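You operate a simulated robot arm through the tools that you are given. There is no shell and no other tool. Be economical: measure what you need, move in short steps, check, and stop when the job is done.

The job below is to be done with a simulated robot arm. You get a single attempt, and the scene is never put back.

JOB
Take the purple pad and put it on the shelf under the long green bench. Put the small black gasket on the blank gasket. Fetch the cup and set it in the cs tray. Take the grey pad on the top of the short grey table and put it away on the top of the packing bench. Fetch the black cable end and set it on the old blank plate. Fetch the blue fan brush and set it on the liner board. Take the grey wiping pad and put it on top of the orange stock carton. Take the drip tray on the top of the long grey table and put it away on the top of the low motor shelf. Take the white rag and leave it on the small blank plate. Take the sight tube and put it on the silver large blank plate. Put two of the green pads from the top of the long green bench on the shelf under the long green bench. Any order will do. Set down upright: sight tube.

It is judged by the outcome, as a careful person would: the job done as asked, and still so three seconds after it is handed in. It fails if anything else is knocked over, pushed out of place, dropped, spilled or broken.

ROBOT AND FRAMES
A 7-joint arm with a two-finger parallel gripper on a trunk, on a base that drives. Base frame: it is fixed to the floor where the robot stands at the start and does not move with it; the origin is under the middle of the robot, x ahead of it, y to its left, z up. Lengths are in mm, angles in degrees, forces in N, time in s.
With the tool pointing down near the work surface it reaches from about 100 to 520 mm from the robot's upright axis, wherever it stands. Its first joint turns from -17.0 to 126.0 degrees. Places, roughly: black cable end (3x12x3 cm) [-3500, 7400, 800]; blank gasket (12x11x1 cm) [500, -700, 900]; blue fan brush (9x4x5 cm) [-3600, 7200, 800]; cup (9x9x8 cm) [2300, 3400, 800]; drip tray (12x8x3 cm) [-4100, 5700, 800]; green pad (6x4x3 cm) [-3500, 300, 900]; green pad (8x5x3 cm) [-3200, -200, 900]; grey pad (8x5x3 cm) [2300, 3600, 800]; grey wiping pad (8x5x3 cm) [-3500, 7000, 800]; large blank plate [-4250, 5750, 750]; liner board (16x16x1 cm) [-7800, 7600, 900]; old blank plate [-8000, 8250, 750]; orange stock carton [-4500, 5750, 250]; purple pad (8x5x3 cm) [800, -700, 900]; shelf under the long green bench [-3400, 500, 400]; sight tube (6x6x15 cm) [-4300, 5500, 900]; small black gasket (9x6x3 cm) [2800, 600, 900]; small blank plate [-4250, 5750, 750]; top of the low motor shelf (88x24 cm) [-3580, 7380, 420]; top of the packing bench [2800, 600, 800]; tray (15x14 cm) [1760, 4080, 800]; white rag (9x7x3 cm) [-4200, 5600, 800]. Payload 1.57 kg.
Tool frame: the origin (TCP) lies between the finger pads and is the grasp point; the fingertips stand 30 mm ahead of it; z points along the fingers, y is the line along which they close. Largest opening 80 mm; finger width 17, thickness 12; the body of the gripper, 40 by 82 mm, starts 80 mm behind the TCP.
Orientation is that of the tool frame in the base frame, as a unit quaternion [x, y, z, w]. With the fingers straight down and closing along the base's y, the tool's x points along the base's -x, its y along +y and its z along -z.

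CONTROLS
- The arm moves only by the tool send_rows. Its argument "plan" is a list of rows, each an object of numbers (a shift or turn left out is 0, a gripper value left out holds the last): "dx", "dy", "dz": the shift along the base's x, y, z in units of 500 mm (1.0 is 500 mm); "ax", "ay", "az": the turn, a rotation vector about the base's x, y, z in units of 90 degrees (1.0 is 90 degrees). In form: [{"dx": .., "dy": .., "dz": .., "ax": .., "ay": .., "az": ..}, ...]. A call has 1 to 8 rows; each row is the pose to reach, as a shift and turn from the pose commanded when the call began. "claw" is the gripper command, from -1 (fully open) to 1 (shut), values between in proportion, set as the call begins (left out, the last holds). A call with a number of a shift or a turn outside -1 to 1 is refused whole. Rows are played at 5 a second. More than 50 mm and 8.6 degrees between two rows, or a gripper value outside its range, and nothing of the call is played. Where a pose cannot be reached the arm comes as near as it can. A force on the tool above 40 N (or 10 N above the force at the start of the call, whichever is more), or a blocked arm, ends the call early, and 0.2 s more pass. Each finger travels about 45 mm/s and halts on what it meets, pressing with about 31 N; the grip force reading is that of the motor and also rises with nothing between the fingers. The clock runs only during rows and for 0.2 s after the last one: add rows that repeat a pose to give the fingers time. It gives the time, the measured TCP pose, the force on the tool (base axes), the opening and the grip force at its end, in the units of the frame above (readings bear some noise), with the torque about the TCP (base axes, N m) and any sound that the robot's microphone picked up, and new pictures: "views" is both (left out), scene, wrist or none.
- Cameras (640 x 400 px; columns grow to the right, rows downward): "scene" is now at [10.7, -255.5, 1320.3]; the picture's right is [-0.27, -0.96, 0.00], its down [-0.34, 0.10, -0.93] and it looks along [0.90, -0.25, -0.36] (base axes); focal length 255 px, centre (320, 200). "wrist" rides on the gripper at [72, -7, -122] in the tool frame; the picture's right is [0.09, 1.00, 0.00], its down [-0.84, 0.08, -0.54] and it looks along [-0.54, 0.05, 0.84] (tool axes); focal length 238 px, centre (320, 200). There is no depth. A picture from a camera that has moved, and an enlarged one, comes with that camera's place and axes in the base frame and with its lens.
- raise_lower(by): slides the trunk up (or, below 0, down) by that many mm; the arm and the scene camera ride with it, the base frame stays. It gives what a move gives, with no picture.
- drive_base(legs): drives the robot by 1 to 6 legs, each [ahead, left, turn to the left] in mm, mm and degrees, along the robot's own axes; the way and the turn of a leg run together, so that a leg with both is an arc; at most 1500 mm and 180 degrees a leg. The arm and the cameras ride along, it lands a little off, and it stops where it bumps. It gives what a move gives, and a new picture of the scene camera.
- head_to(pan, tilt): turns the head with the scene camera to pan (to the left, within 109 degrees either way) and tilt (down, from -29 to 69), counted from straight ahead of the robot. It gives what a move gives, and a new picture of the scene camera.
- enlarge(camera, box): a new picture of the part [left, top, right, bottom] of that camera's present view, enlarged. No time passes.
- hand_in(): hands the job in; it is judged then, once.

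Work in short steps. Places have to be worked out from the pictures, the camera data and where the tool is seen: move nearer, look again, correct. Check each grasp and each placing, and mend what went wrong. You have 567 turns and 360 pictures in all, those below and enlarged ones among them. Open the gripper and draw the arm clear of the work before you hand the job in, unless the task says otherwise; then end with one line.

The tools are called as a command line: name --argument value ..., lists and objects as JSON in quotes. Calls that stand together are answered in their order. send_rows: Moves the arm, as the interface text tells. Its arguments: {"type":"object","properties":{"plan":{"type":"array","items":{"type":"object","properties":{"dx":{"type":"number"},"dy":{"type":"number"},"dz":{"type":"number"},"ax":{"type":"number"},"ay":{"type":"number"},"az":{"type":"number"}}}},"claw":{"type":"number"},"views":{"type":"string","enum":["both","scene","wrist","none"]}},"required":["plan"]} The other tools are called the same way: raise_lower (by) slides the trunk up or down; drive_base (legs) drives the base; head_to (pan, tilt) turns the head that bears the scene camera; enlarge (camera, box) takes an enlarged picture of a part of a camera's view; hand_in () hands the job in.

At the start:

```text
time_s: 0.0
ee_pos: [708.5, -37.1, 1127.3]
ee_rot: [0.0, 1.0, 0.0, 0.001]
contact_force: [0.4, 0.3, 0.5]
torque: [0.0, -0.02, -0.02]
opening: 79.7
gripper_force: 0.1
trunk travel left (down, up): [-675.0, 115.0]
robot x, y, heading: [3.7, 0.7, 0.2]
head pan, tilt: [-15.8, 21.0]
```

scene: 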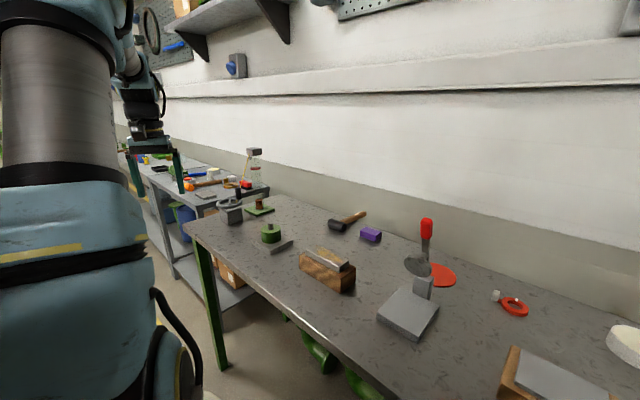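
wrist: 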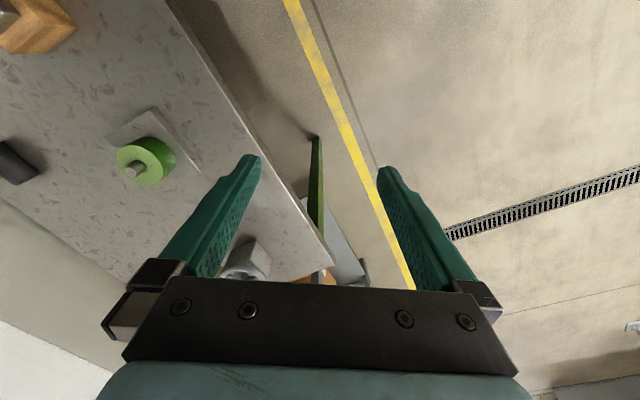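

I'll first look closely at the work in front of me, to identify the purple pad and the blank gasket.

enlarge --camera "scene" --box '[180, 140, 500, 340]'

head_to --pan -60 --tilt 35

```text
2.00 times, centred on (340, 240) of scene
camera zoom: at [10.7, -255.5, 1320.3], right [-0.27, -0.96, 0.0], down [-0.34, 0.1, -0.93], along [0.9, -0.25, -0.36], focal length 510 px, centre (280, 120)
```

zoom: 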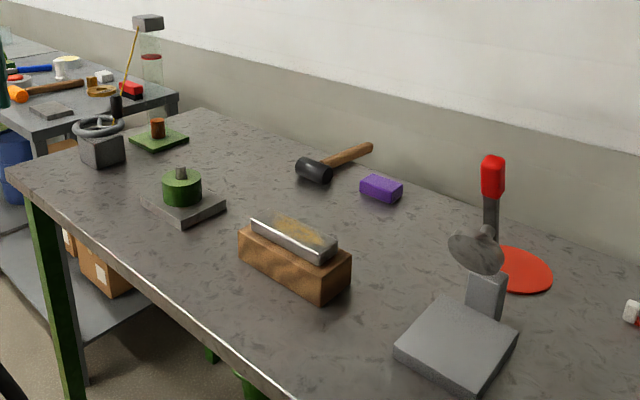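

```text
time_s: 1.1
ee_pos: [709.9, -34.6, 1127.8]
ee_rot: [-0.001, 1.0, 0.001, 0.0]
contact_force: [0.2, 0.1, -0.4]
torque: [0.02, -0.01, 0.0]
opening: 79.6
gripper_force: 0.1
trunk travel left (down, up): [-675.0, 115.0]
robot x, y, heading: [3.2, -1.0, -0.1]
head pan, tilt: [-60.0, 35.0]
camera scene: at [-34.7, -306.4, 1298.1], right [-0.87, -0.5, 0.0], down [-0.29, 0.5, -0.82], along [0.41, -0.71, -0.57], focal length 255 px, centre (320, 200)
```

scene: 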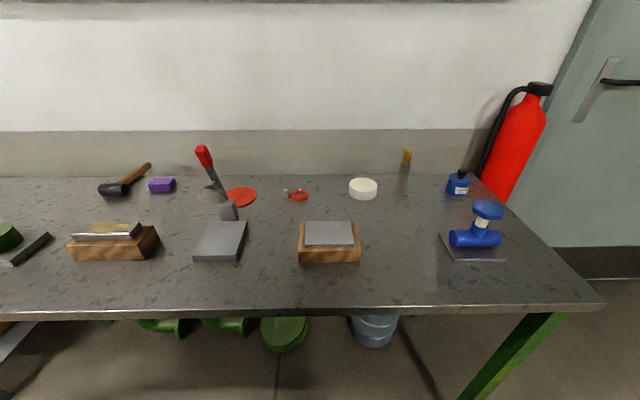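

I take the red disc at about (504,-745) as the blank gasket, since it matches the listed place, and the purple pad as about (770,-665). I now look down at my own base and arm to learn the footprint.

head_to --pan 0 --tilt 69

head_to --pan 70 --tilt 55

head_to --pan -15 --tilt 10

```text
time_s: 2.4
ee_pos: [708.1, -34.6, 1126.7]
ee_rot: [-0.001, 1.0, 0.0, 0.0]
contact_force: [-0.4, 0.1, 0.2]
torque: [0.0, -0.01, 0.04]
opening: 80.0
gripper_force: 0.1
trunk travel left (down, up): [-675.0, 115.0]
robot x, y, heading: [4.2, -2.1, 0.4]
head pan, tilt: [0.0, 68.8]
camera scene: at [-22.8, -230.2, 1254.4], right [0.0, -1.0, 0.0], down [-0.93, 0.0, -0.36], along [0.36, 0.0, -0.93], focal length 255 px, centre (320, 200)
```

scene: 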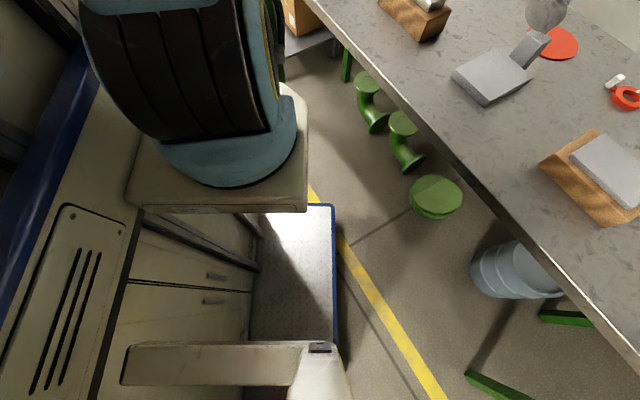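

```text
time_s: 3.8
ee_pos: [709.6, -34.3, 1128.2]
ee_rot: [0.0, 1.0, -0.001, -0.001]
contact_force: [-0.4, -0.2, -0.1]
torque: [0.02, 0.01, 0.0]
opening: 79.9
gripper_force: 0.2
trunk travel left (down, up): [-675.0, 115.0]
robot x, y, heading: [-1.6, -1.5, -0.1]
head pan, tilt: [70.0, 55.0]
camera scene: at [-54.0, -162.4, 1269.8], right [0.94, -0.34, 0.0], down [-0.28, -0.77, -0.57], along [0.2, 0.54, -0.82], focal length 255 px, centre (320, 200)
```

scene: 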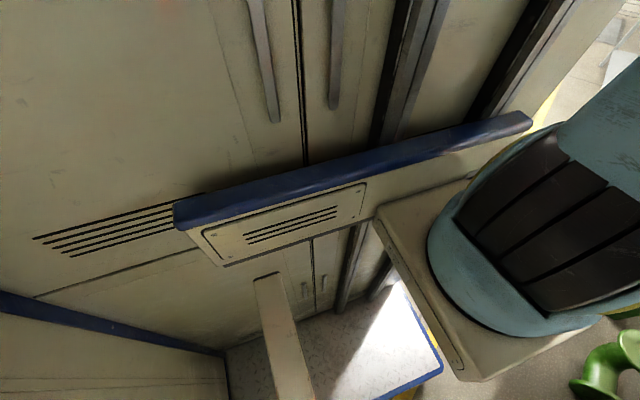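

```text
time_s: 5.4
ee_pos: [709.2, -35.1, 1128.0]
ee_rot: [0.001, 1.0, 0.0, 0.0]
contact_force: [0.8, 0.1, 0.2]
torque: [0.01, -0.03, -0.02]
opening: 79.7
gripper_force: 0.0
trunk travel left (down, up): [-675.0, 115.0]
robot x, y, heading: [-0.5, 0.4, 0.0]
head pan, tilt: [-15.0, 10.0]
camera scene: at [11.1, -254.2, 1338.2], right [-0.26, -0.97, 0.0], down [-0.17, 0.04, -0.98], along [0.95, -0.25, -0.17], focal length 255 px, centre (320, 200)
```

scene: 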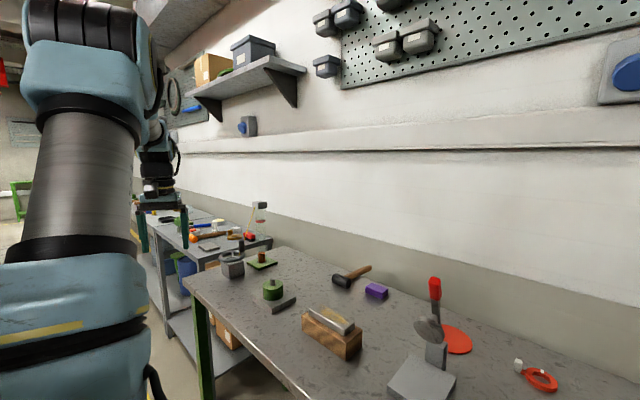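

The arm sits on a carriage plate at z≈940 (axis near robot x≈180, y≈-97), and the base front is near x≈380. I plan to start at the short grey table (cup, grey pad), then packing bench, then come back here. First I look left for a free path.

drive_base --legs '[[0, 0, 30]]'

head_to --pan 35 --tilt 15

```text
time_s: 7.3
ee_pos: [631.0, 326.0, 1127.6]
ee_rot: [-0.26, 0.966, 0.0, 0.001]
contact_force: [-0.4, 0.0, 0.6]
torque: [-0.02, -0.01, -0.03]
opening: 80.3
gripper_force: 0.1
trunk travel left (down, up): [-675.0, 115.0]
robot x, y, heading: [-0.6, -0.3, 30.4]
head pan, tilt: [-15.0, 10.0]
camera scene: at [137.3, -214.9, 1338.2], right [0.26, -0.97, 0.0], down [-0.17, -0.05, -0.98], along [0.95, 0.26, -0.17], focal length 255 px, centre (320, 200)
```

scene: 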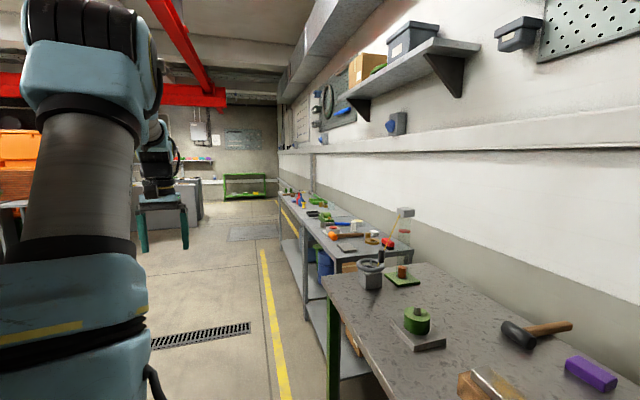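

```text
time_s: 8.5
ee_pos: [630.8, 325.3, 1128.2]
ee_rot: [-0.26, 0.966, 0.0, 0.0]
contact_force: [-0.6, -0.3, -0.4]
torque: [0.01, 0.0, 0.01]
opening: 79.9
gripper_force: 0.0
trunk travel left (down, up): [-675.0, 115.0]
robot x, y, heading: [1.1, -1.6, 30.2]
head pan, tilt: [35.0, 15.0]
camera scene: at [86.9, -154.5, 1330.1], right [0.91, -0.42, 0.0], down [-0.11, -0.23, -0.97], along [0.41, 0.88, -0.26], focal length 255 px, centre (320, 200)
```

scene: 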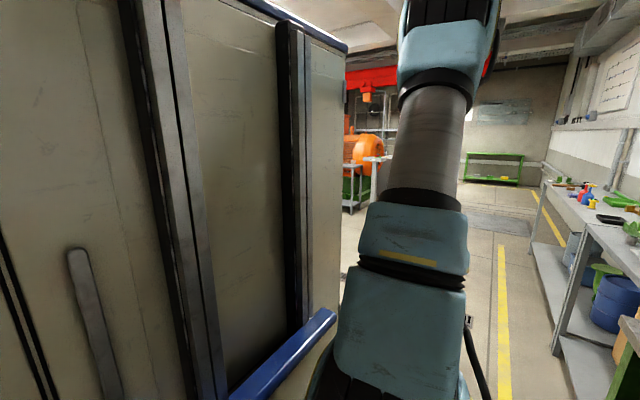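

The corridor ahead is clear along the yellow line. I drive 1500 ahead, then turn to face the short grey table area.

drive_base --legs '[[1300, 150, 0], [0, 0, 45]]'

head_to --pan -20 --tilt 15

```text
time_s: 17.1
ee_pos: [1269.6, 1459.3, 1127.3]
ee_rot: [-0.607, 0.794, 0.001, -0.001]
contact_force: [-0.3, -0.5, 0.3]
torque: [-0.01, 0.01, -0.02]
opening: 80.1
gripper_force: 0.0
trunk travel left (down, up): [-675.0, 115.0]
robot x, y, heading: [1054.2, 784.7, 74.8]
head pan, tilt: [35.0, 15.0]
camera scene: at [1221.1, 733.2, 1330.1], right [0.94, 0.34, 0.0], down [0.09, -0.24, -0.97], along [-0.33, 0.91, -0.26], focal length 255 px, centre (320, 200)
```

scene: 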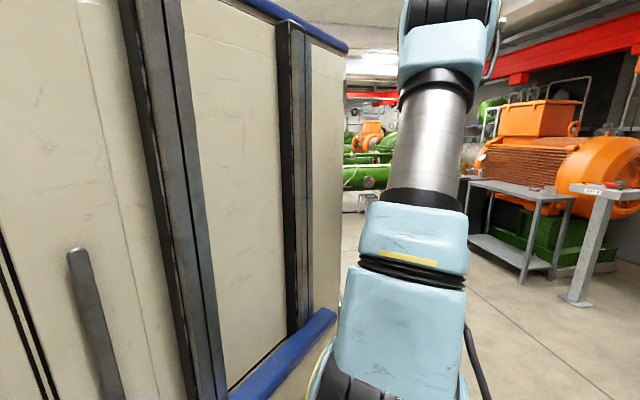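

```text
time_s: 18.3
ee_pos: [1268.8, 1457.6, 1127.0]
ee_rot: [-0.608, 0.794, 0.0, 0.0]
contact_force: [-0.5, -0.5, 0.3]
torque: [0.03, -0.02, -0.03]
opening: 80.0
gripper_force: 0.1
trunk travel left (down, up): [-675.0, 115.0]
robot x, y, heading: [1051.7, 782.2, 75.1]
head pan, tilt: [-20.0, 15.0]
camera scene: at [1306.5, 721.9, 1330.1], right [0.82, -0.57, 0.0], down [-0.15, -0.21, -0.97], along [0.55, 0.79, -0.26], focal length 255 px, centre (320, 200)
```

scene: 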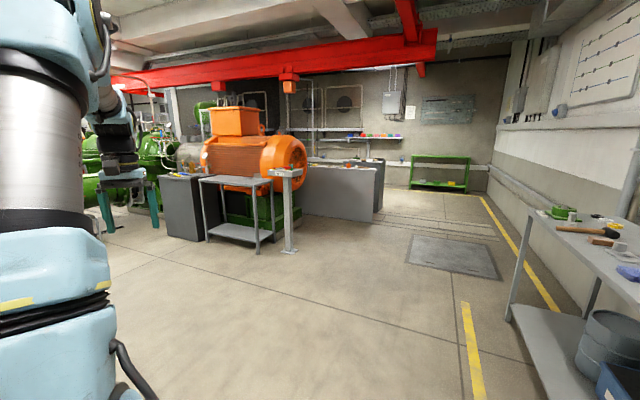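

The short grey table stands with its front edge running from about (2198,3229) to (1833,3982), and I see free floor up to it. I drive to a standoff and turn to face it.

drive_base --legs '[[1150, 100, 0], [1150, 100, 0], [0, 0, -49]]'

head_to --pan 0 --tilt 30

```text
time_s: 31.8
ee_pos: [2088.0, 3313.3, 1127.5]
ee_rot: [-0.226, 0.974, 0.0, 0.0]
contact_force: [0.7, -0.3, 0.7]
torque: [0.04, 0.0, -0.01]
opening: 79.9
gripper_force: 0.1
trunk travel left (down, up): [-675.0, 115.0]
robot x, y, heading: [1437.2, 3032.8, 26.1]
head pan, tilt: [-20.0, 15.0]
camera scene: at [1559.1, 2802.2, 1330.1], right [0.11, -0.99, 0.0], down [-0.26, -0.03, -0.97], along [0.96, 0.1, -0.26], focal length 255 px, centre (320, 200)
```

scene: 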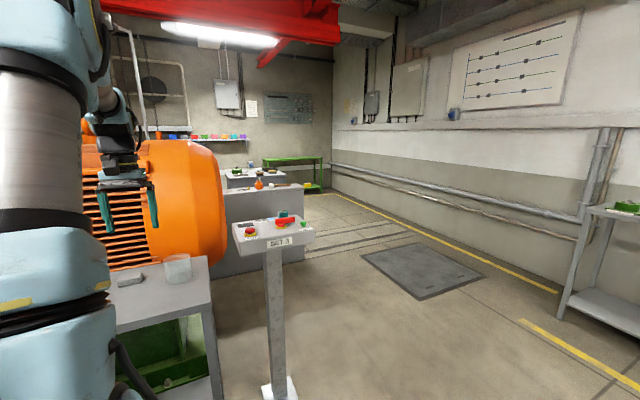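

```text
time_s: 32.6
ee_pos: [2088.4, 3314.8, 1126.4]
ee_rot: [-0.226, 0.974, 0.0, 0.001]
contact_force: [0.2, 0.3, 0.4]
torque: [0.0, -0.04, 0.01]
opening: 80.1
gripper_force: 0.0
trunk travel left (down, up): [-675.0, 115.0]
robot x, y, heading: [1435.4, 3028.8, 26.0]
head pan, tilt: [0.0, 30.0]
camera scene: at [1547.5, 2832.0, 1305.9], right [0.44, -0.9, 0.0], down [-0.45, -0.22, -0.87], along [0.78, 0.38, -0.5], focal length 255 px, centre (320, 200)
```

scene: 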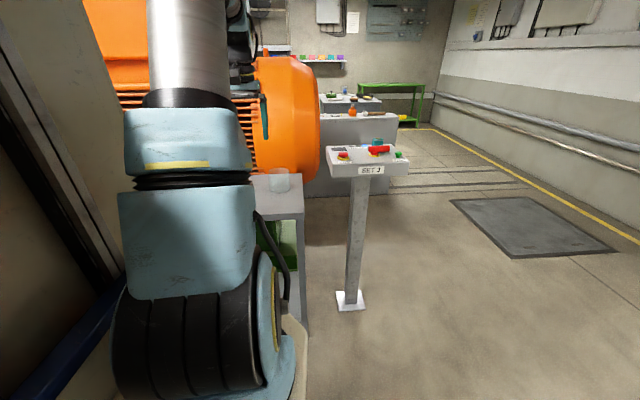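

The cup sits at about (2345,3411) and the grey pad at about (2304,3576), with the table edge roughly 400 ahead of the base. I move in, keeping the base front clear of the table.

drive_base --legs '[[390, 36, 0]]'

send_rows --plan '[{"dx": -0.05, "dy": -0.02}, {"dx": -0.1, "dy": -0.04}]' --claw -1 --views "both"

```text
time_s: 35.1
ee_pos: [2406.8, 3514.6, 1126.1]
ee_rot: [-0.23, 0.973, -0.001, -0.001]
contact_force: [0.3, -0.5, 0.5]
torque: [-0.02, -0.01, 0.01]
opening: 80.0
gripper_force: 0.1
trunk travel left (down, up): [-675.0, 115.0]
robot x, y, heading: [1754.6, 3229.5, 26.6]
head pan, tilt: [0.0, 30.0]
stopped in leg 1: the robot was blocked; the commanded pose is now the measured one
camera scene: at [1871.1, 3027.2, 1305.9], right [0.45, -0.89, 0.0], down [-0.45, -0.22, -0.87], along [0.77, 0.39, -0.5], focal length 255 px, centre (320, 200)
```

scene: 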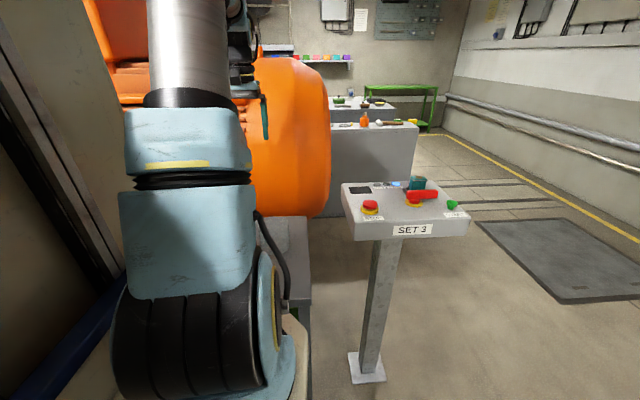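

```text
time_s: 35.7
ee_pos: [2356.4, 3494.2, 1127.6]
ee_rot: [-0.23, 0.973, -0.001, -0.001]
contact_force: [-0.3, 0.0, -0.7]
torque: [-0.02, 0.05, 0.02]
opening: 80.2
gripper_force: 0.0
trunk travel left (down, up): [-675.0, 115.0]
robot x, y, heading: [1757.0, 3223.4, 26.4]
head pan, tilt: [0.0, 30.0]
camera scene: at [1871.5, 3027.4, 1305.9], right [0.45, -0.89, 0.0], down [-0.45, -0.22, -0.87], along [0.77, 0.39, -0.5], focal length 255 px, centre (320, 200)
camera wrist: at [2294.8, 3457.0, 1250.5], right [-0.53, 0.85, 0.0], down [0.71, 0.45, 0.54], along [0.46, 0.29, -0.84], focal length 238 px, centre (320, 200)
```

scene: 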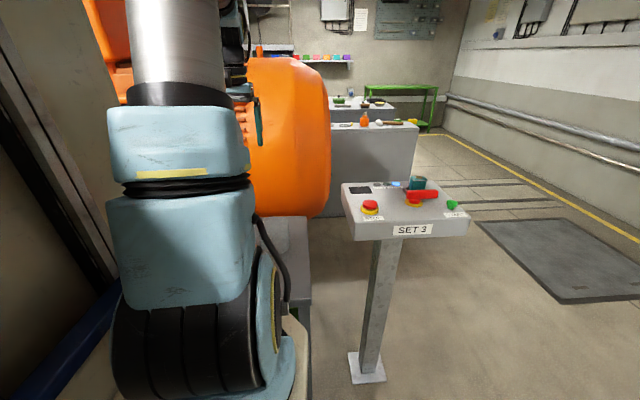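
wrist: 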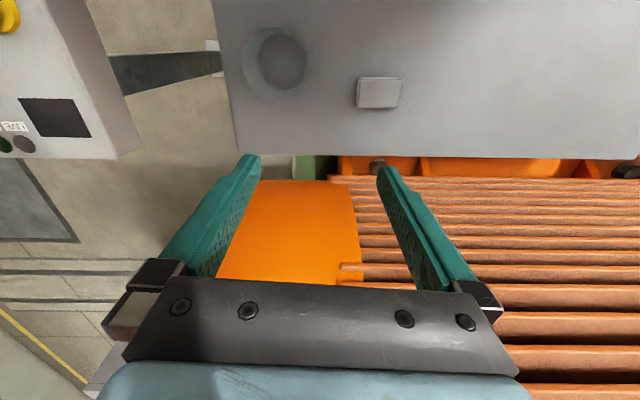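

The wrist view puts the cup at about (2347,3408) and the pad at (2296,3576). The cup looks wider than 80 mm, so I take a closer look at it.

enlarge --camera "wrist" --box '[220, 0, 420, 125]'

raise_lower --by -150

```text
3.20 times, centred on (320, 62) of wrist
camera zoom: at [2294.8, 3457.0, 1250.5], right [-0.53, 0.85, 0.0], down [0.71, 0.45, 0.54], along [0.46, 0.29, -0.84], focal length 763 px, centre (320, 640)
```

zoom: 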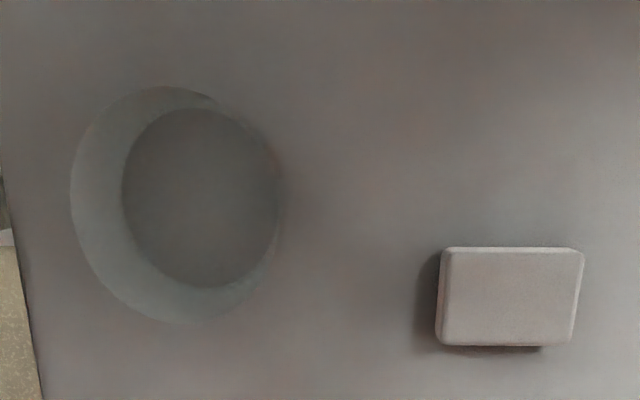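

```text
time_s: 37.4
ee_pos: [2355.9, 3493.7, 976.8]
ee_rot: [-0.231, 0.973, 0.0, 0.0]
contact_force: [-0.3, 0.7, -0.1]
torque: [0.01, -0.01, -0.01]
opening: 80.1
gripper_force: 0.1
trunk travel left (down, up): [-525.0, 265.0]
robot x, y, heading: [1755.0, 3228.8, 26.5]
head pan, tilt: [0.0, 30.0]
```

Cup rim centre is about (2345,3416,880), with the table at z≈800. I'll grip its left wall at about (2326,3453), with one finger inside. I move above and check.

send_rows --plan '[{"dx": -0.03, "dy": -0.04}, {"dx": -0.06, "dy": -0.08}, {"dx": -0.06, "dy": -0.08, "dz": -0.05}, {"dx": -0.06, "dy": -0.08, "dz": -0.09}]' --claw -0.25 --views "wrist"

```text
time_s: 38.4
ee_pos: [2324.1, 3454.5, 931.9]
ee_rot: [-0.231, 0.973, 0.001, 0.0]
contact_force: [0.7, -0.3, -0.2]
torque: [-0.04, -0.02, 0.01]
opening: 50.0
gripper_force: 0.0
trunk travel left (down, up): [-525.0, 265.0]
robot x, y, heading: [1756.6, 3228.8, 27.0]
head pan, tilt: [0.0, 30.0]
camera wrist: at [2264.3, 3416.4, 1056.0], right [-0.53, 0.85, 0.0], down [0.71, 0.44, 0.54], along [0.46, 0.29, -0.84], focal length 238 px, centre (320, 200)
```

wrist: 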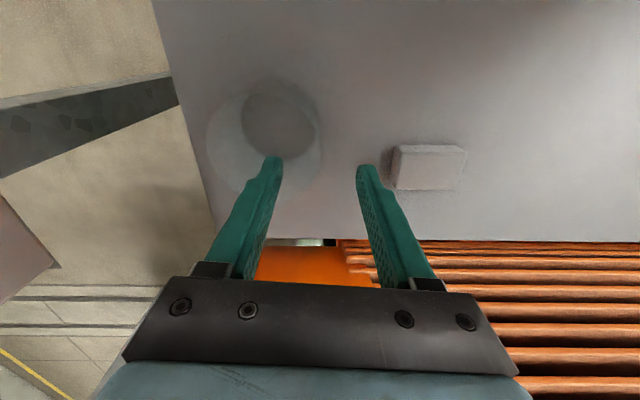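

The rim lines up between the fingers (left finger inside, right outside). I lower to z≈866.

send_rows --plan '[{"dz": -0.05, "dy": -0.003}, {"dz": -0.1, "dy": -0.004}, {"dz": -0.132, "dy": -0.004}]' --views "wrist"

```text
time_s: 39.2
ee_pos: [2326.1, 3450.8, 865.6]
ee_rot: [-0.23, 0.973, 0.0, -0.002]
contact_force: [-0.1, -0.4, 0.6]
torque: [0.01, -0.01, -0.02]
opening: 49.8
gripper_force: 0.1
trunk travel left (down, up): [-525.0, 265.0]
robot x, y, heading: [1758.4, 3227.0, 26.5]
head pan, tilt: [0.0, 30.0]
camera wrist: at [2264.6, 3414.2, 989.6], right [-0.53, 0.85, 0.0], down [0.71, 0.44, 0.54], along [0.46, 0.29, -0.84], focal length 238 px, centre (320, 200)
```

wrist: 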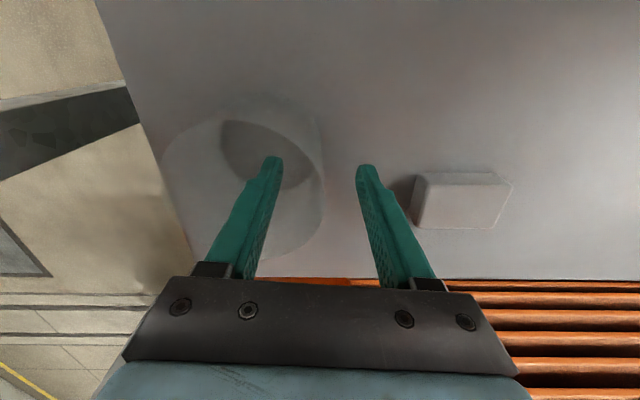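

The left finger is inside the cup and the right one outside. I close on the wall.

send_rows --plan '[{}, {}, {}, {}, {}]' --claw 1 --views "none"

send_rows --plan '[{"dz": 0.04}, {"dz": 0.1}, {"dz": 0.2}]' --views "wrist"

```text
time_s: 40.4
ee_pos: [2325.9, 3451.3, 864.2]
ee_rot: [-0.23, 0.973, 0.0, -0.001]
contact_force: [-0.1, 0.2, -0.5]
torque: [0.03, -0.02, -0.01]
opening: 2.3
gripper_force: 23.5
trunk travel left (down, up): [-525.0, 265.0]
robot x, y, heading: [1759.9, 3227.6, 26.7]
head pan, tilt: [0.0, 30.0]
```

```text
time_s: 41.2
ee_pos: [2324.9, 3453.8, 966.2]
ee_rot: [-0.231, 0.973, -0.001, -0.001]
contact_force: [1.2, -0.7, -1.4]
torque: [-0.02, 0.03, 0.0]
opening: 2.3
gripper_force: 23.7
trunk travel left (down, up): [-525.0, 265.0]
robot x, y, heading: [1761.1, 3228.4, 26.8]
head pan, tilt: [0.0, 30.0]
camera wrist: at [2263.9, 3415.7, 1090.0], right [-0.53, 0.85, 0.0], down [0.71, 0.45, 0.54], along [0.46, 0.29, -0.84], focal length 238 px, centre (320, 200)
```

wrist: 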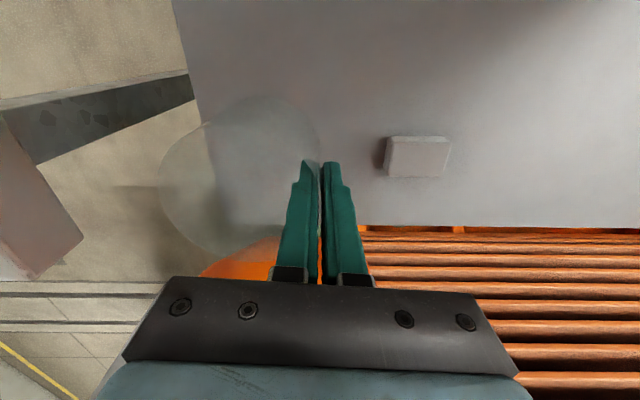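

The cup is held by its wall. I raise, back away and turn toward the cs tray to look at it.

raise_lower --by 150

drive_base --legs '[[-450, 0, 0], [0, 0, 40]]'

head_to --pan -10 --tilt 20

```text
time_s: 43.0
ee_pos: [2324.9, 3453.9, 1115.0]
ee_rot: [-0.23, 0.973, 0.001, -0.001]
contact_force: [0.0, 0.6, -1.0]
torque: [0.02, 0.03, 0.01]
opening: 2.0
gripper_force: 24.0
trunk travel left (down, up): [-675.0, 115.0]
robot x, y, heading: [1758.1, 3230.4, 26.5]
head pan, tilt: [0.0, 30.0]
```

```text
time_s: 47.6
ee_pos: [1647.7, 3561.2, 1116.0]
ee_rot: [-0.547, 0.837, 0.0, 0.0]
contact_force: [-0.5, 0.1, -1.1]
torque: [0.01, 0.03, 0.02]
opening: 2.1
gripper_force: 23.7
trunk travel left (down, up): [-675.0, 115.0]
robot x, y, heading: [1351.3, 3027.6, 66.6]
head pan, tilt: [0.0, 30.0]
camera scene: at [1569.4, 2942.2, 1305.9], right [0.92, -0.4, 0.0], down [-0.2, -0.46, -0.87], along [0.35, 0.79, -0.5], focal length 255 px, centre (320, 200)
```

scene: 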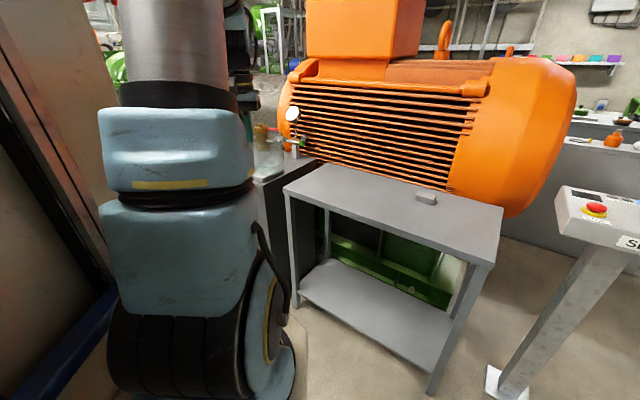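

```text
time_s: 48.3
ee_pos: [1647.1, 3562.2, 1117.3]
ee_rot: [-0.547, 0.837, 0.0, -0.001]
contact_force: [0.1, -0.4, 0.0]
torque: [-0.01, 0.03, 0.0]
opening: 2.3
gripper_force: 23.8
trunk travel left (down, up): [-675.0, 115.0]
robot x, y, heading: [1353.7, 3027.0, 66.6]
head pan, tilt: [-10.0, 20.0]
camera scene: at [1584.7, 2936.9, 1321.9], right [0.83, -0.55, 0.0], down [-0.19, -0.29, -0.94], along [0.52, 0.78, -0.34], focal length 255 px, centre (320, 200)
```

scene: 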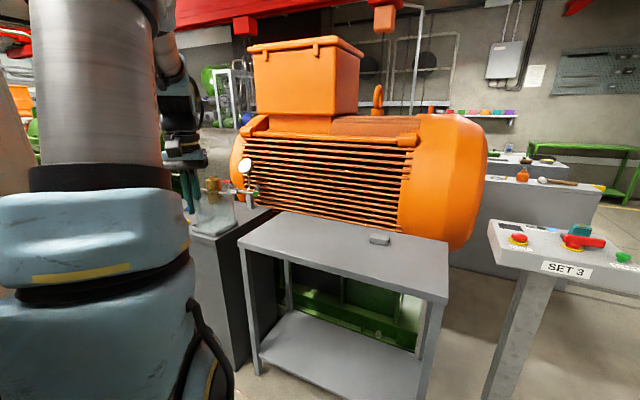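

The tray is on the dark cabinet left of the table, hidden by the arm. I turn further left so that it falls right of the arm in view.

drive_base --legs '[[0, 0, 35]]'

head_to --pan -35 --tilt 25

```text
time_s: 50.4
ee_pos: [1285.9, 3631.6, 1116.6]
ee_rot: [0.774, -0.633, 0.0, 0.0]
contact_force: [-0.4, -0.1, 0.0]
torque: [-0.02, 0.05, 0.01]
opening: 2.3
gripper_force: 24.0
trunk travel left (down, up): [-675.0, 115.0]
robot x, y, heading: [1355.3, 3027.1, 101.3]
head pan, tilt: [-10.0, 20.0]
camera scene: at [1593.5, 3085.0, 1321.9], right [1.0, 0.02, 0.0], down [0.01, -0.34, -0.94], along [-0.02, 0.94, -0.34], focal length 255 px, centre (320, 200)
```

scene: 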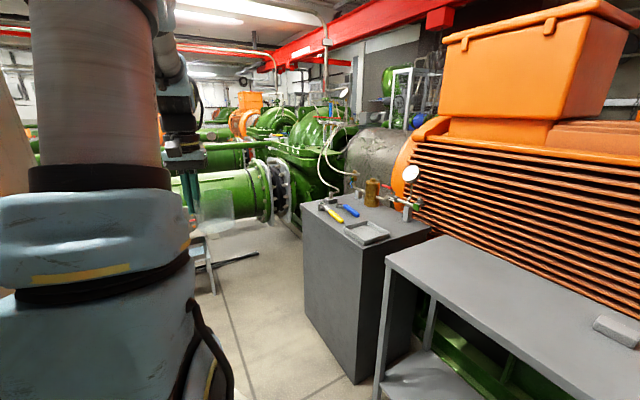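

```text
time_s: 51.2
ee_pos: [1286.4, 3631.7, 1114.9]
ee_rot: [0.774, -0.633, 0.0, 0.0]
contact_force: [0.7, -0.5, -0.4]
torque: [-0.02, 0.01, 0.01]
opening: 2.3
gripper_force: 24.0
trunk travel left (down, up): [-675.0, 115.0]
robot x, y, heading: [1354.3, 3023.8, 101.3]
head pan, tilt: [-35.0, 25.0]
camera scene: at [1632.6, 3076.3, 1313.9], right [0.92, -0.4, 0.0], down [-0.17, -0.39, -0.91], along [0.36, 0.83, -0.42], focal length 255 px, centre (320, 200)
```

scene: 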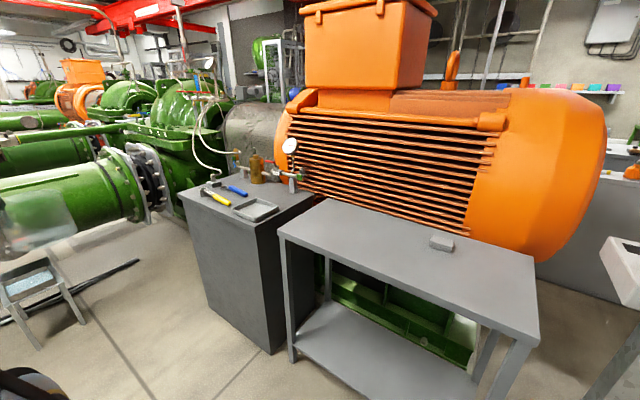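

I see a small grey tray on the dark cabinet at about (1760,4090). I zoom in on it.

enlarge --camera "scene" --box '[170, 140, 330, 240]'

```text
4.00 times, centred on (250, 190) of scene
camera zoom: at [1632.6, 3076.3, 1313.9], right [0.92, -0.4, 0.0], down [-0.17, -0.39, -0.91], along [0.36, 0.83, -0.42], focal length 1019 px, centre (600, 240)
```

zoom: 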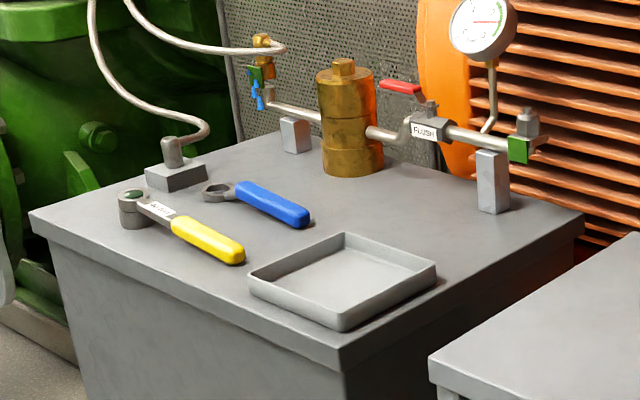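

I know where the tray is: about (1764,4088), with the cabinet's front normal about 28°. I drive to a standoff before it.

drive_base --legs '[[820, 193, 0], [0, 0, -73.3]]'

head_to --pan 0 --tilt 35

```text
time_s: 58.9
ee_pos: [1571.5, 4022.3, 1115.6]
ee_rot: [-0.239, 0.971, 0.0, -0.002]
contact_force: [-0.4, 0.0, -0.1]
torque: [0.02, -0.01, 0.0]
opening: 2.2
gripper_force: 23.7
trunk travel left (down, up): [-675.0, 115.0]
robot x, y, heading: [1002.4, 3787.2, 27.6]
head pan, tilt: [-35.0, 25.0]
camera scene: at [1135.3, 3535.0, 1313.9], right [-0.13, -0.99, 0.0], down [-0.42, 0.05, -0.91], along [0.9, -0.12, -0.42], focal length 255 px, centre (320, 200)
```

scene: 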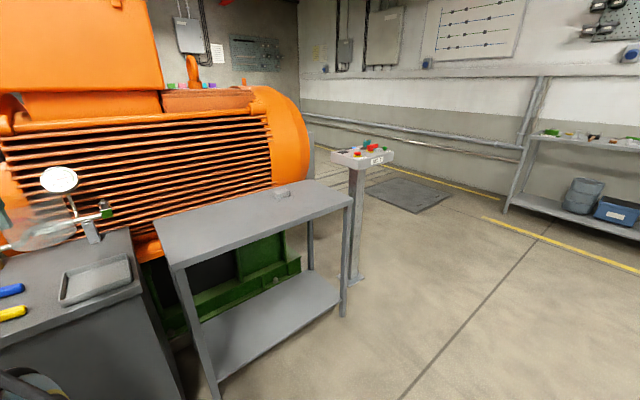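

```text
time_s: 59.9
ee_pos: [1570.7, 4022.6, 1116.2]
ee_rot: [-0.241, 0.971, 0.0, -0.001]
contact_force: [0.5, 0.0, -1.0]
torque: [0.03, 0.03, -0.02]
opening: 2.0
gripper_force: 23.6
trunk travel left (down, up): [-675.0, 115.0]
robot x, y, heading: [1008.9, 3787.8, 27.2]
head pan, tilt: [0.0, 35.0]
camera scene: at [1122.0, 3587.6, 1298.1], right [0.46, -0.89, 0.0], down [-0.51, -0.27, -0.82], along [0.73, 0.38, -0.57], focal length 255 px, centre (320, 200)
```

scene: 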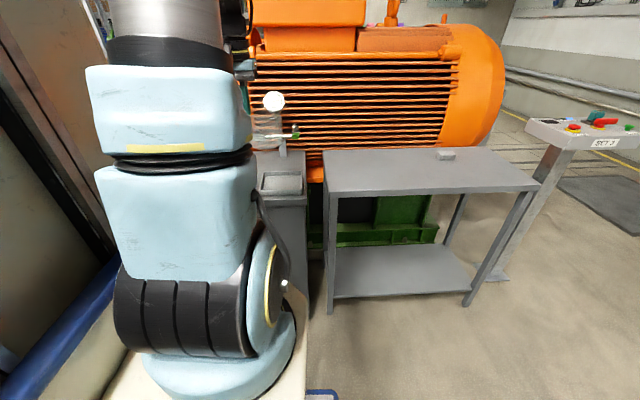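

The tray centre reads about (1768,4090). I drive ahead 230 to bring the cup near it.

drive_base --legs '[[230, 0, 0]]'

send_rows --plan '[{}]' --views "wrist"

```text
time_s: 61.6
ee_pos: [1775.3, 4128.2, 1115.4]
ee_rot: [-0.237, 0.971, 0.0, -0.001]
contact_force: [-0.7, 0.0, -0.9]
torque: [0.0, -0.01, 0.01]
opening: 2.4
gripper_force: 24.1
trunk travel left (down, up): [-675.0, 115.0]
robot x, y, heading: [1212.3, 3893.3, 27.6]
head pan, tilt: [0.0, 35.0]
camera scene: at [1326.0, 3694.2, 1298.1], right [0.46, -0.89, 0.0], down [-0.51, -0.26, -0.82], along [0.73, 0.38, -0.57], focal length 255 px, centre (320, 200)
```

scene: 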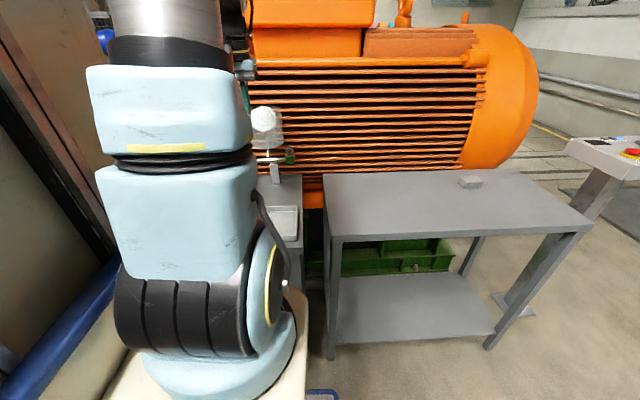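

```text
time_s: 62.0
ee_pos: [1775.1, 4128.2, 1115.5]
ee_rot: [-0.237, 0.971, 0.0, -0.001]
contact_force: [0.6, 0.1, 0.2]
torque: [0.02, 0.04, -0.01]
opening: 2.2
gripper_force: 23.9
trunk travel left (down, up): [-675.0, 115.0]
robot x, y, heading: [1213.7, 3897.6, 27.8]
head pan, tilt: [0.0, 35.0]
camera wrist: at [1714.7, 4089.6, 1239.9], right [-0.54, 0.84, 0.0], down [0.71, 0.46, 0.54], along [0.45, 0.29, -0.84], focal length 238 px, centre (320, 200)
```

wrist: 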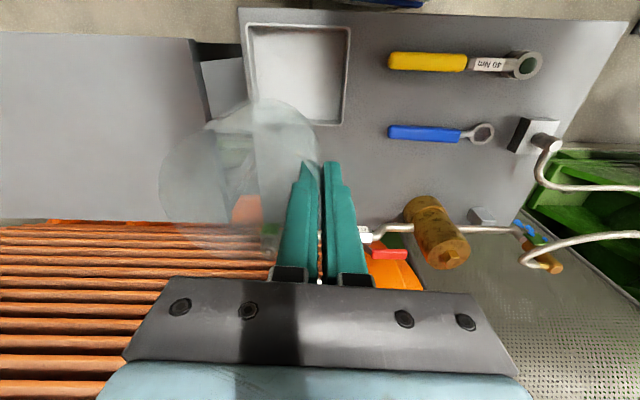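

The tray centre is (1762,4079), matching the listing. The cup centre is about (1794,4091), so I shift by (-32,-12) and lower with the trunk first.

send_rows --plan '[{"dx": -0.032, "dy": -0.012}, {"dx": -0.064, "dy": -0.024}]' --views "none"

raise_lower --by -200

send_rows --plan '[{}]' --views "wrist"

```text
time_s: 62.6
ee_pos: [1743.9, 4116.2, 1115.7]
ee_rot: [-0.238, 0.971, -0.001, -0.001]
contact_force: [0.6, 0.4, -1.2]
torque: [0.01, 0.03, -0.01]
opening: 2.1
gripper_force: 23.6
trunk travel left (down, up): [-675.0, 115.0]
robot x, y, heading: [1209.8, 3895.5, 27.4]
head pan, tilt: [0.0, 35.0]
```

```text
time_s: 64.8
ee_pos: [1743.6, 4116.5, 916.1]
ee_rot: [-0.238, 0.971, 0.0, -0.001]
contact_force: [1.2, -0.4, 0.6]
torque: [0.02, 0.04, -0.02]
opening: 2.5
gripper_force: 23.9
trunk travel left (down, up): [-475.0, 315.0]
robot x, y, heading: [1212.5, 3893.3, 27.8]
head pan, tilt: [0.0, 35.0]
```

```text
time_s: 65.2
ee_pos: [1742.9, 4115.9, 916.5]
ee_rot: [-0.238, 0.971, -0.001, -0.001]
contact_force: [0.4, 0.1, -0.7]
torque: [0.03, -0.01, 0.01]
opening: 2.3
gripper_force: 23.8
trunk travel left (down, up): [-475.0, 315.0]
robot x, y, heading: [1209.7, 3894.9, 27.5]
head pan, tilt: [0.0, 35.0]
camera wrist: at [1682.8, 4077.6, 1040.0], right [-0.54, 0.84, 0.0], down [0.71, 0.46, 0.54], along [0.45, 0.29, -0.84], focal length 238 px, centre (320, 200)
```

wrist: 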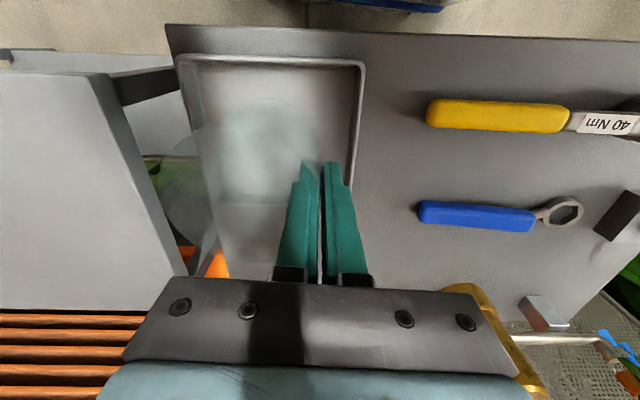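

Cup lateral alignment with the tray checks out. I lower to just above the tray floor, then inch.

send_rows --plan '[{"dz": -0.04}, {"dz": -0.08}, {"dz": -0.085}, {"dz": -0.09}, {"dz": -0.094}, {"dz": -0.098}]' --views "wrist"

```text
time_s: 66.6
ee_pos: [1744.3, 4116.0, 868.4]
ee_rot: [-0.237, 0.971, 0.001, 0.001]
contact_force: [-1.3, -1.2, 19.7]
torque: [-0.22, -0.21, -0.01]
opening: 2.6
gripper_force: 24.4
trunk travel left (down, up): [-475.0, 315.0]
robot x, y, heading: [1213.6, 3897.3, 27.4]
head pan, tilt: [0.0, 35.0]
camera wrist: at [1683.1, 4077.4, 992.4], right [-0.54, 0.84, 0.0], down [0.71, 0.46, 0.54], along [0.46, 0.29, -0.84], focal length 238 px, centre (320, 200)
```

wrist: 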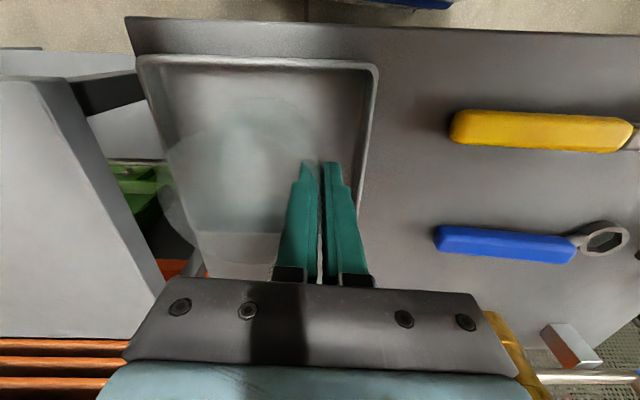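

Contact is felt at z≈868, so the cup stands on the tray floor. I open part way and withdraw straight up.

send_rows --plan '[{"dz": 0.004}, {"dz": 0.004}, {"dz": 0.004}, {"dz": 0.004}, {"dz": 0.1}, {"dz": 0.18}]' --claw -0.1 --views "wrist"

```text
time_s: 68.0
ee_pos: [1744.4, 4115.3, 957.4]
ee_rot: [-0.238, 0.971, 0.001, -0.001]
contact_force: [0.6, -0.5, -0.4]
torque: [0.01, 0.04, 0.0]
opening: 43.8
gripper_force: 0.0
trunk travel left (down, up): [-475.0, 315.0]
robot x, y, heading: [1208.9, 3896.0, 27.5]
head pan, tilt: [0.0, 35.0]
camera wrist: at [1683.5, 4077.7, 1081.4], right [-0.54, 0.84, 0.0], down [0.71, 0.46, 0.54], along [0.45, 0.29, -0.84], focal length 238 px, centre (320, 200)
```

wrist: 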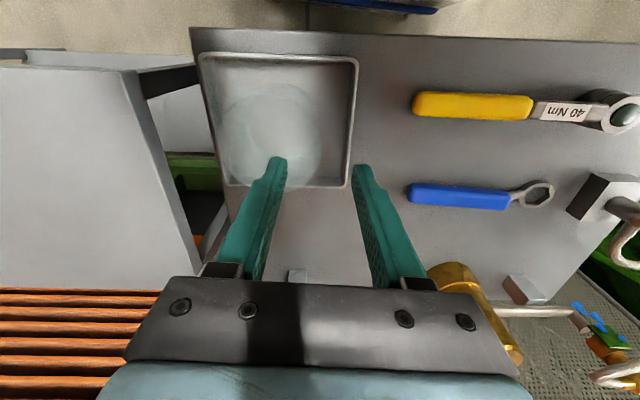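

The cup stands in the tray. Next is the grey pad at about (2298,3575): I raise, back off, sidestep right and come in toward it.

raise_lower --by 200

drive_base --legs '[[-250, 0, 0], [0, -693, 0], [400, 0, 0]]'

send_rows --plan '[{"az": 0.09}, {"az": 0.18}, {"az": 0.27}, {"az": 0.36}, {"az": 0.45}, {"az": 0.54}]' --views "none" --claw -0.7

send_rows --plan '[{"az": 0.09}, {"az": 0.18}, {"az": 0.27}, {"az": 0.36}, {"az": 0.45}, {"az": 0.49}]' --views "wrist"

```text
time_s: 70.2
ee_pos: [1743.8, 4116.0, 1156.6]
ee_rot: [-0.237, 0.971, 0.0, -0.001]
contact_force: [0.1, -1.2, -0.4]
torque: [-0.01, 0.02, -0.01]
opening: 43.9
gripper_force: 0.0
trunk travel left (down, up): [-675.0, 115.0]
robot x, y, heading: [1209.3, 3897.0, 27.6]
head pan, tilt: [0.0, 35.0]
```

```text
time_s: 77.5
ee_pos: [2198.9, 3569.6, 1156.8]
ee_rot: [-0.236, 0.972, 0.0, -0.001]
contact_force: [1.3, -0.5, 0.1]
torque: [-0.03, 0.02, -0.02]
opening: 43.7
gripper_force: 0.0
trunk travel left (down, up): [-675.0, 115.0]
robot x, y, heading: [1663.3, 3347.2, 27.4]
head pan, tilt: [0.0, 35.0]
camera scene: at [1778.4, 3150.4, 1298.1], right [0.46, -0.89, 0.0], down [-0.51, -0.26, -0.82], along [0.73, 0.38, -0.57], focal length 255 px, centre (320, 200)
```

scene: 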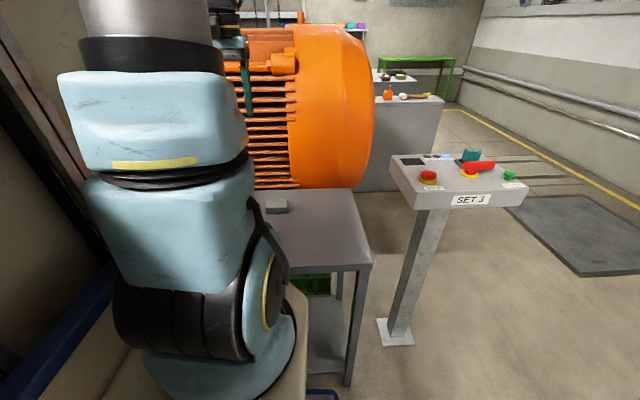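

```text
time_s: 78.9
ee_pos: [2198.9, 3570.6, 1157.0]
ee_rot: [-0.616, 0.788, -0.001, -0.001]
contact_force: [0.0, -0.3, -0.3]
torque: [0.01, 0.02, -0.01]
opening: 68.2
gripper_force: 0.1
trunk travel left (down, up): [-675.0, 115.0]
robot x, y, heading: [1666.1, 3352.6, 27.5]
head pan, tilt: [0.0, 35.0]
```

```text
time_s: 80.3
ee_pos: [2198.6, 3571.2, 1157.7]
ee_rot: [0.867, -0.499, 0.0, 0.001]
contact_force: [0.5, -0.3, 0.3]
torque: [0.01, 0.0, -0.04]
opening: 68.2
gripper_force: 0.1
trunk travel left (down, up): [-675.0, 115.0]
robot x, y, heading: [1665.9, 3354.1, 27.3]
head pan, tilt: [0.0, 35.0]
camera wrist: at [2239.5, 3512.5, 1281.0], right [-0.81, -0.58, 0.0], down [-0.49, 0.69, 0.54], along [-0.31, 0.44, -0.84], focal length 238 px, centre (320, 200)
```

wrist: 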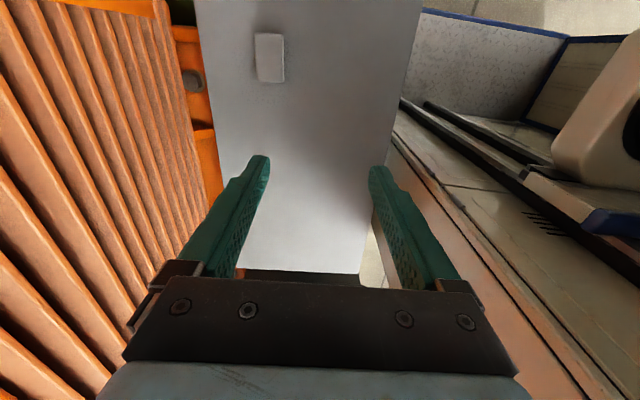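

The pad is at (2298,3573), and the fingers now close across its short side. I move over it and lower.

send_rows --plan '[{"dx": 0.08}, {"dx": 0.16, "dy": 0.002}, {"dx": 0.2, "dy": 0.004}]' --views "none"

raise_lower --by -240

send_rows --plan '[{}]' --views "wrist"

```text
time_s: 81.1
ee_pos: [2298.2, 3572.8, 1157.5]
ee_rot: [0.866, -0.5, 0.001, 0.0]
contact_force: [-0.6, 1.6, 0.3]
torque: [0.0, -0.03, 0.0]
opening: 68.1
gripper_force: 0.1
trunk travel left (down, up): [-675.0, 115.0]
robot x, y, heading: [1663.9, 3350.1, 27.4]
head pan, tilt: [0.0, 35.0]
```

```text
time_s: 83.6
ee_pos: [2298.6, 3573.6, 919.1]
ee_rot: [0.866, -0.5, 0.0, 0.0]
contact_force: [0.1, -0.3, -1.4]
torque: [0.02, -0.03, -0.01]
opening: 68.0
gripper_force: 0.0
trunk travel left (down, up): [-435.0, 355.0]
robot x, y, heading: [1664.5, 3351.0, 27.4]
head pan, tilt: [0.0, 35.0]
```

```text
time_s: 84.0
ee_pos: [2297.0, 3572.9, 916.8]
ee_rot: [0.866, -0.5, 0.001, 0.0]
contact_force: [0.7, 0.0, 0.7]
torque: [0.01, -0.04, 0.01]
opening: 67.9
gripper_force: 0.0
trunk travel left (down, up): [-435.0, 355.0]
robot x, y, heading: [1662.8, 3352.6, 27.4]
head pan, tilt: [0.0, 35.0]
camera wrist: at [2339.1, 3514.4, 1041.3], right [-0.82, -0.58, 0.0], down [-0.49, 0.69, 0.54], along [-0.31, 0.44, -0.84], focal length 238 px, centre (320, 200)
```

wrist: 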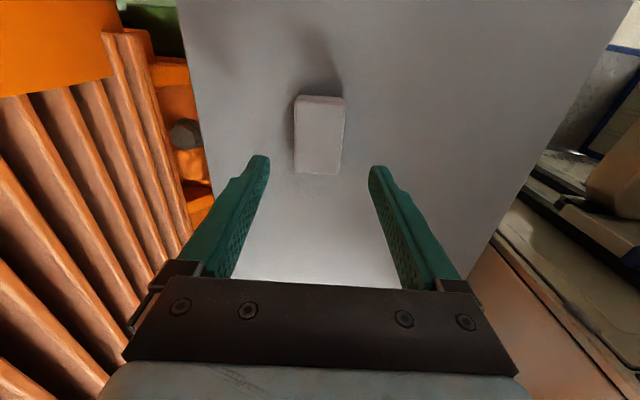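

It's well centred. I lower to z≈833 and close.

send_rows --plan '[{"dz": -0.08, "dx": 0.004, "dy": -0.003}, {"dz": -0.14, "dx": 0.006, "dy": -0.004}, {"dz": -0.166, "dx": 0.006, "dy": -0.004}]' --views "none"

send_rows --plan '[{}, {}, {}, {}]' --claw 1 --views "none"

send_rows --plan '[{"dz": 0.05}, {"dz": 0.1}, {"dz": 0.2}]' --views "wrist"

```text
time_s: 84.8
ee_pos: [2300.6, 3569.2, 833.2]
ee_rot: [0.866, -0.5, 0.0, 0.001]
contact_force: [-0.2, 0.0, -0.4]
torque: [-0.02, 0.02, -0.01]
opening: 68.4
gripper_force: 0.1
trunk travel left (down, up): [-435.0, 355.0]
robot x, y, heading: [1667.3, 3351.9, 27.5]
head pan, tilt: [0.0, 35.0]
```

```text
time_s: 85.8
ee_pos: [2300.7, 3570.1, 833.1]
ee_rot: [0.866, -0.499, 0.001, 0.0]
contact_force: [0.0, -1.0, 0.5]
torque: [0.01, 0.01, 0.03]
opening: 43.7
gripper_force: 30.8
trunk travel left (down, up): [-435.0, 355.0]
robot x, y, heading: [1663.5, 3351.1, 27.3]
head pan, tilt: [0.0, 35.0]
```

```text
time_s: 86.6
ee_pos: [2300.6, 3569.4, 934.8]
ee_rot: [0.866, -0.5, 0.001, 0.0]
contact_force: [0.1, 0.1, -0.3]
torque: [0.0, 0.02, 0.02]
opening: 43.9
gripper_force: 31.2
trunk travel left (down, up): [-435.0, 355.0]
robot x, y, heading: [1659.9, 3349.5, 27.0]
head pan, tilt: [0.0, 35.0]
camera wrist: at [2341.9, 3511.7, 1058.2], right [-0.82, -0.58, 0.0], down [-0.49, 0.69, 0.54], along [-0.31, 0.44, -0.84], focal length 238 px, centre (320, 200)
```

wrist: 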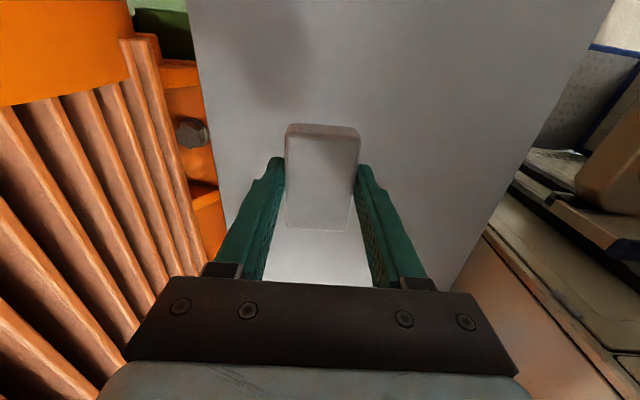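

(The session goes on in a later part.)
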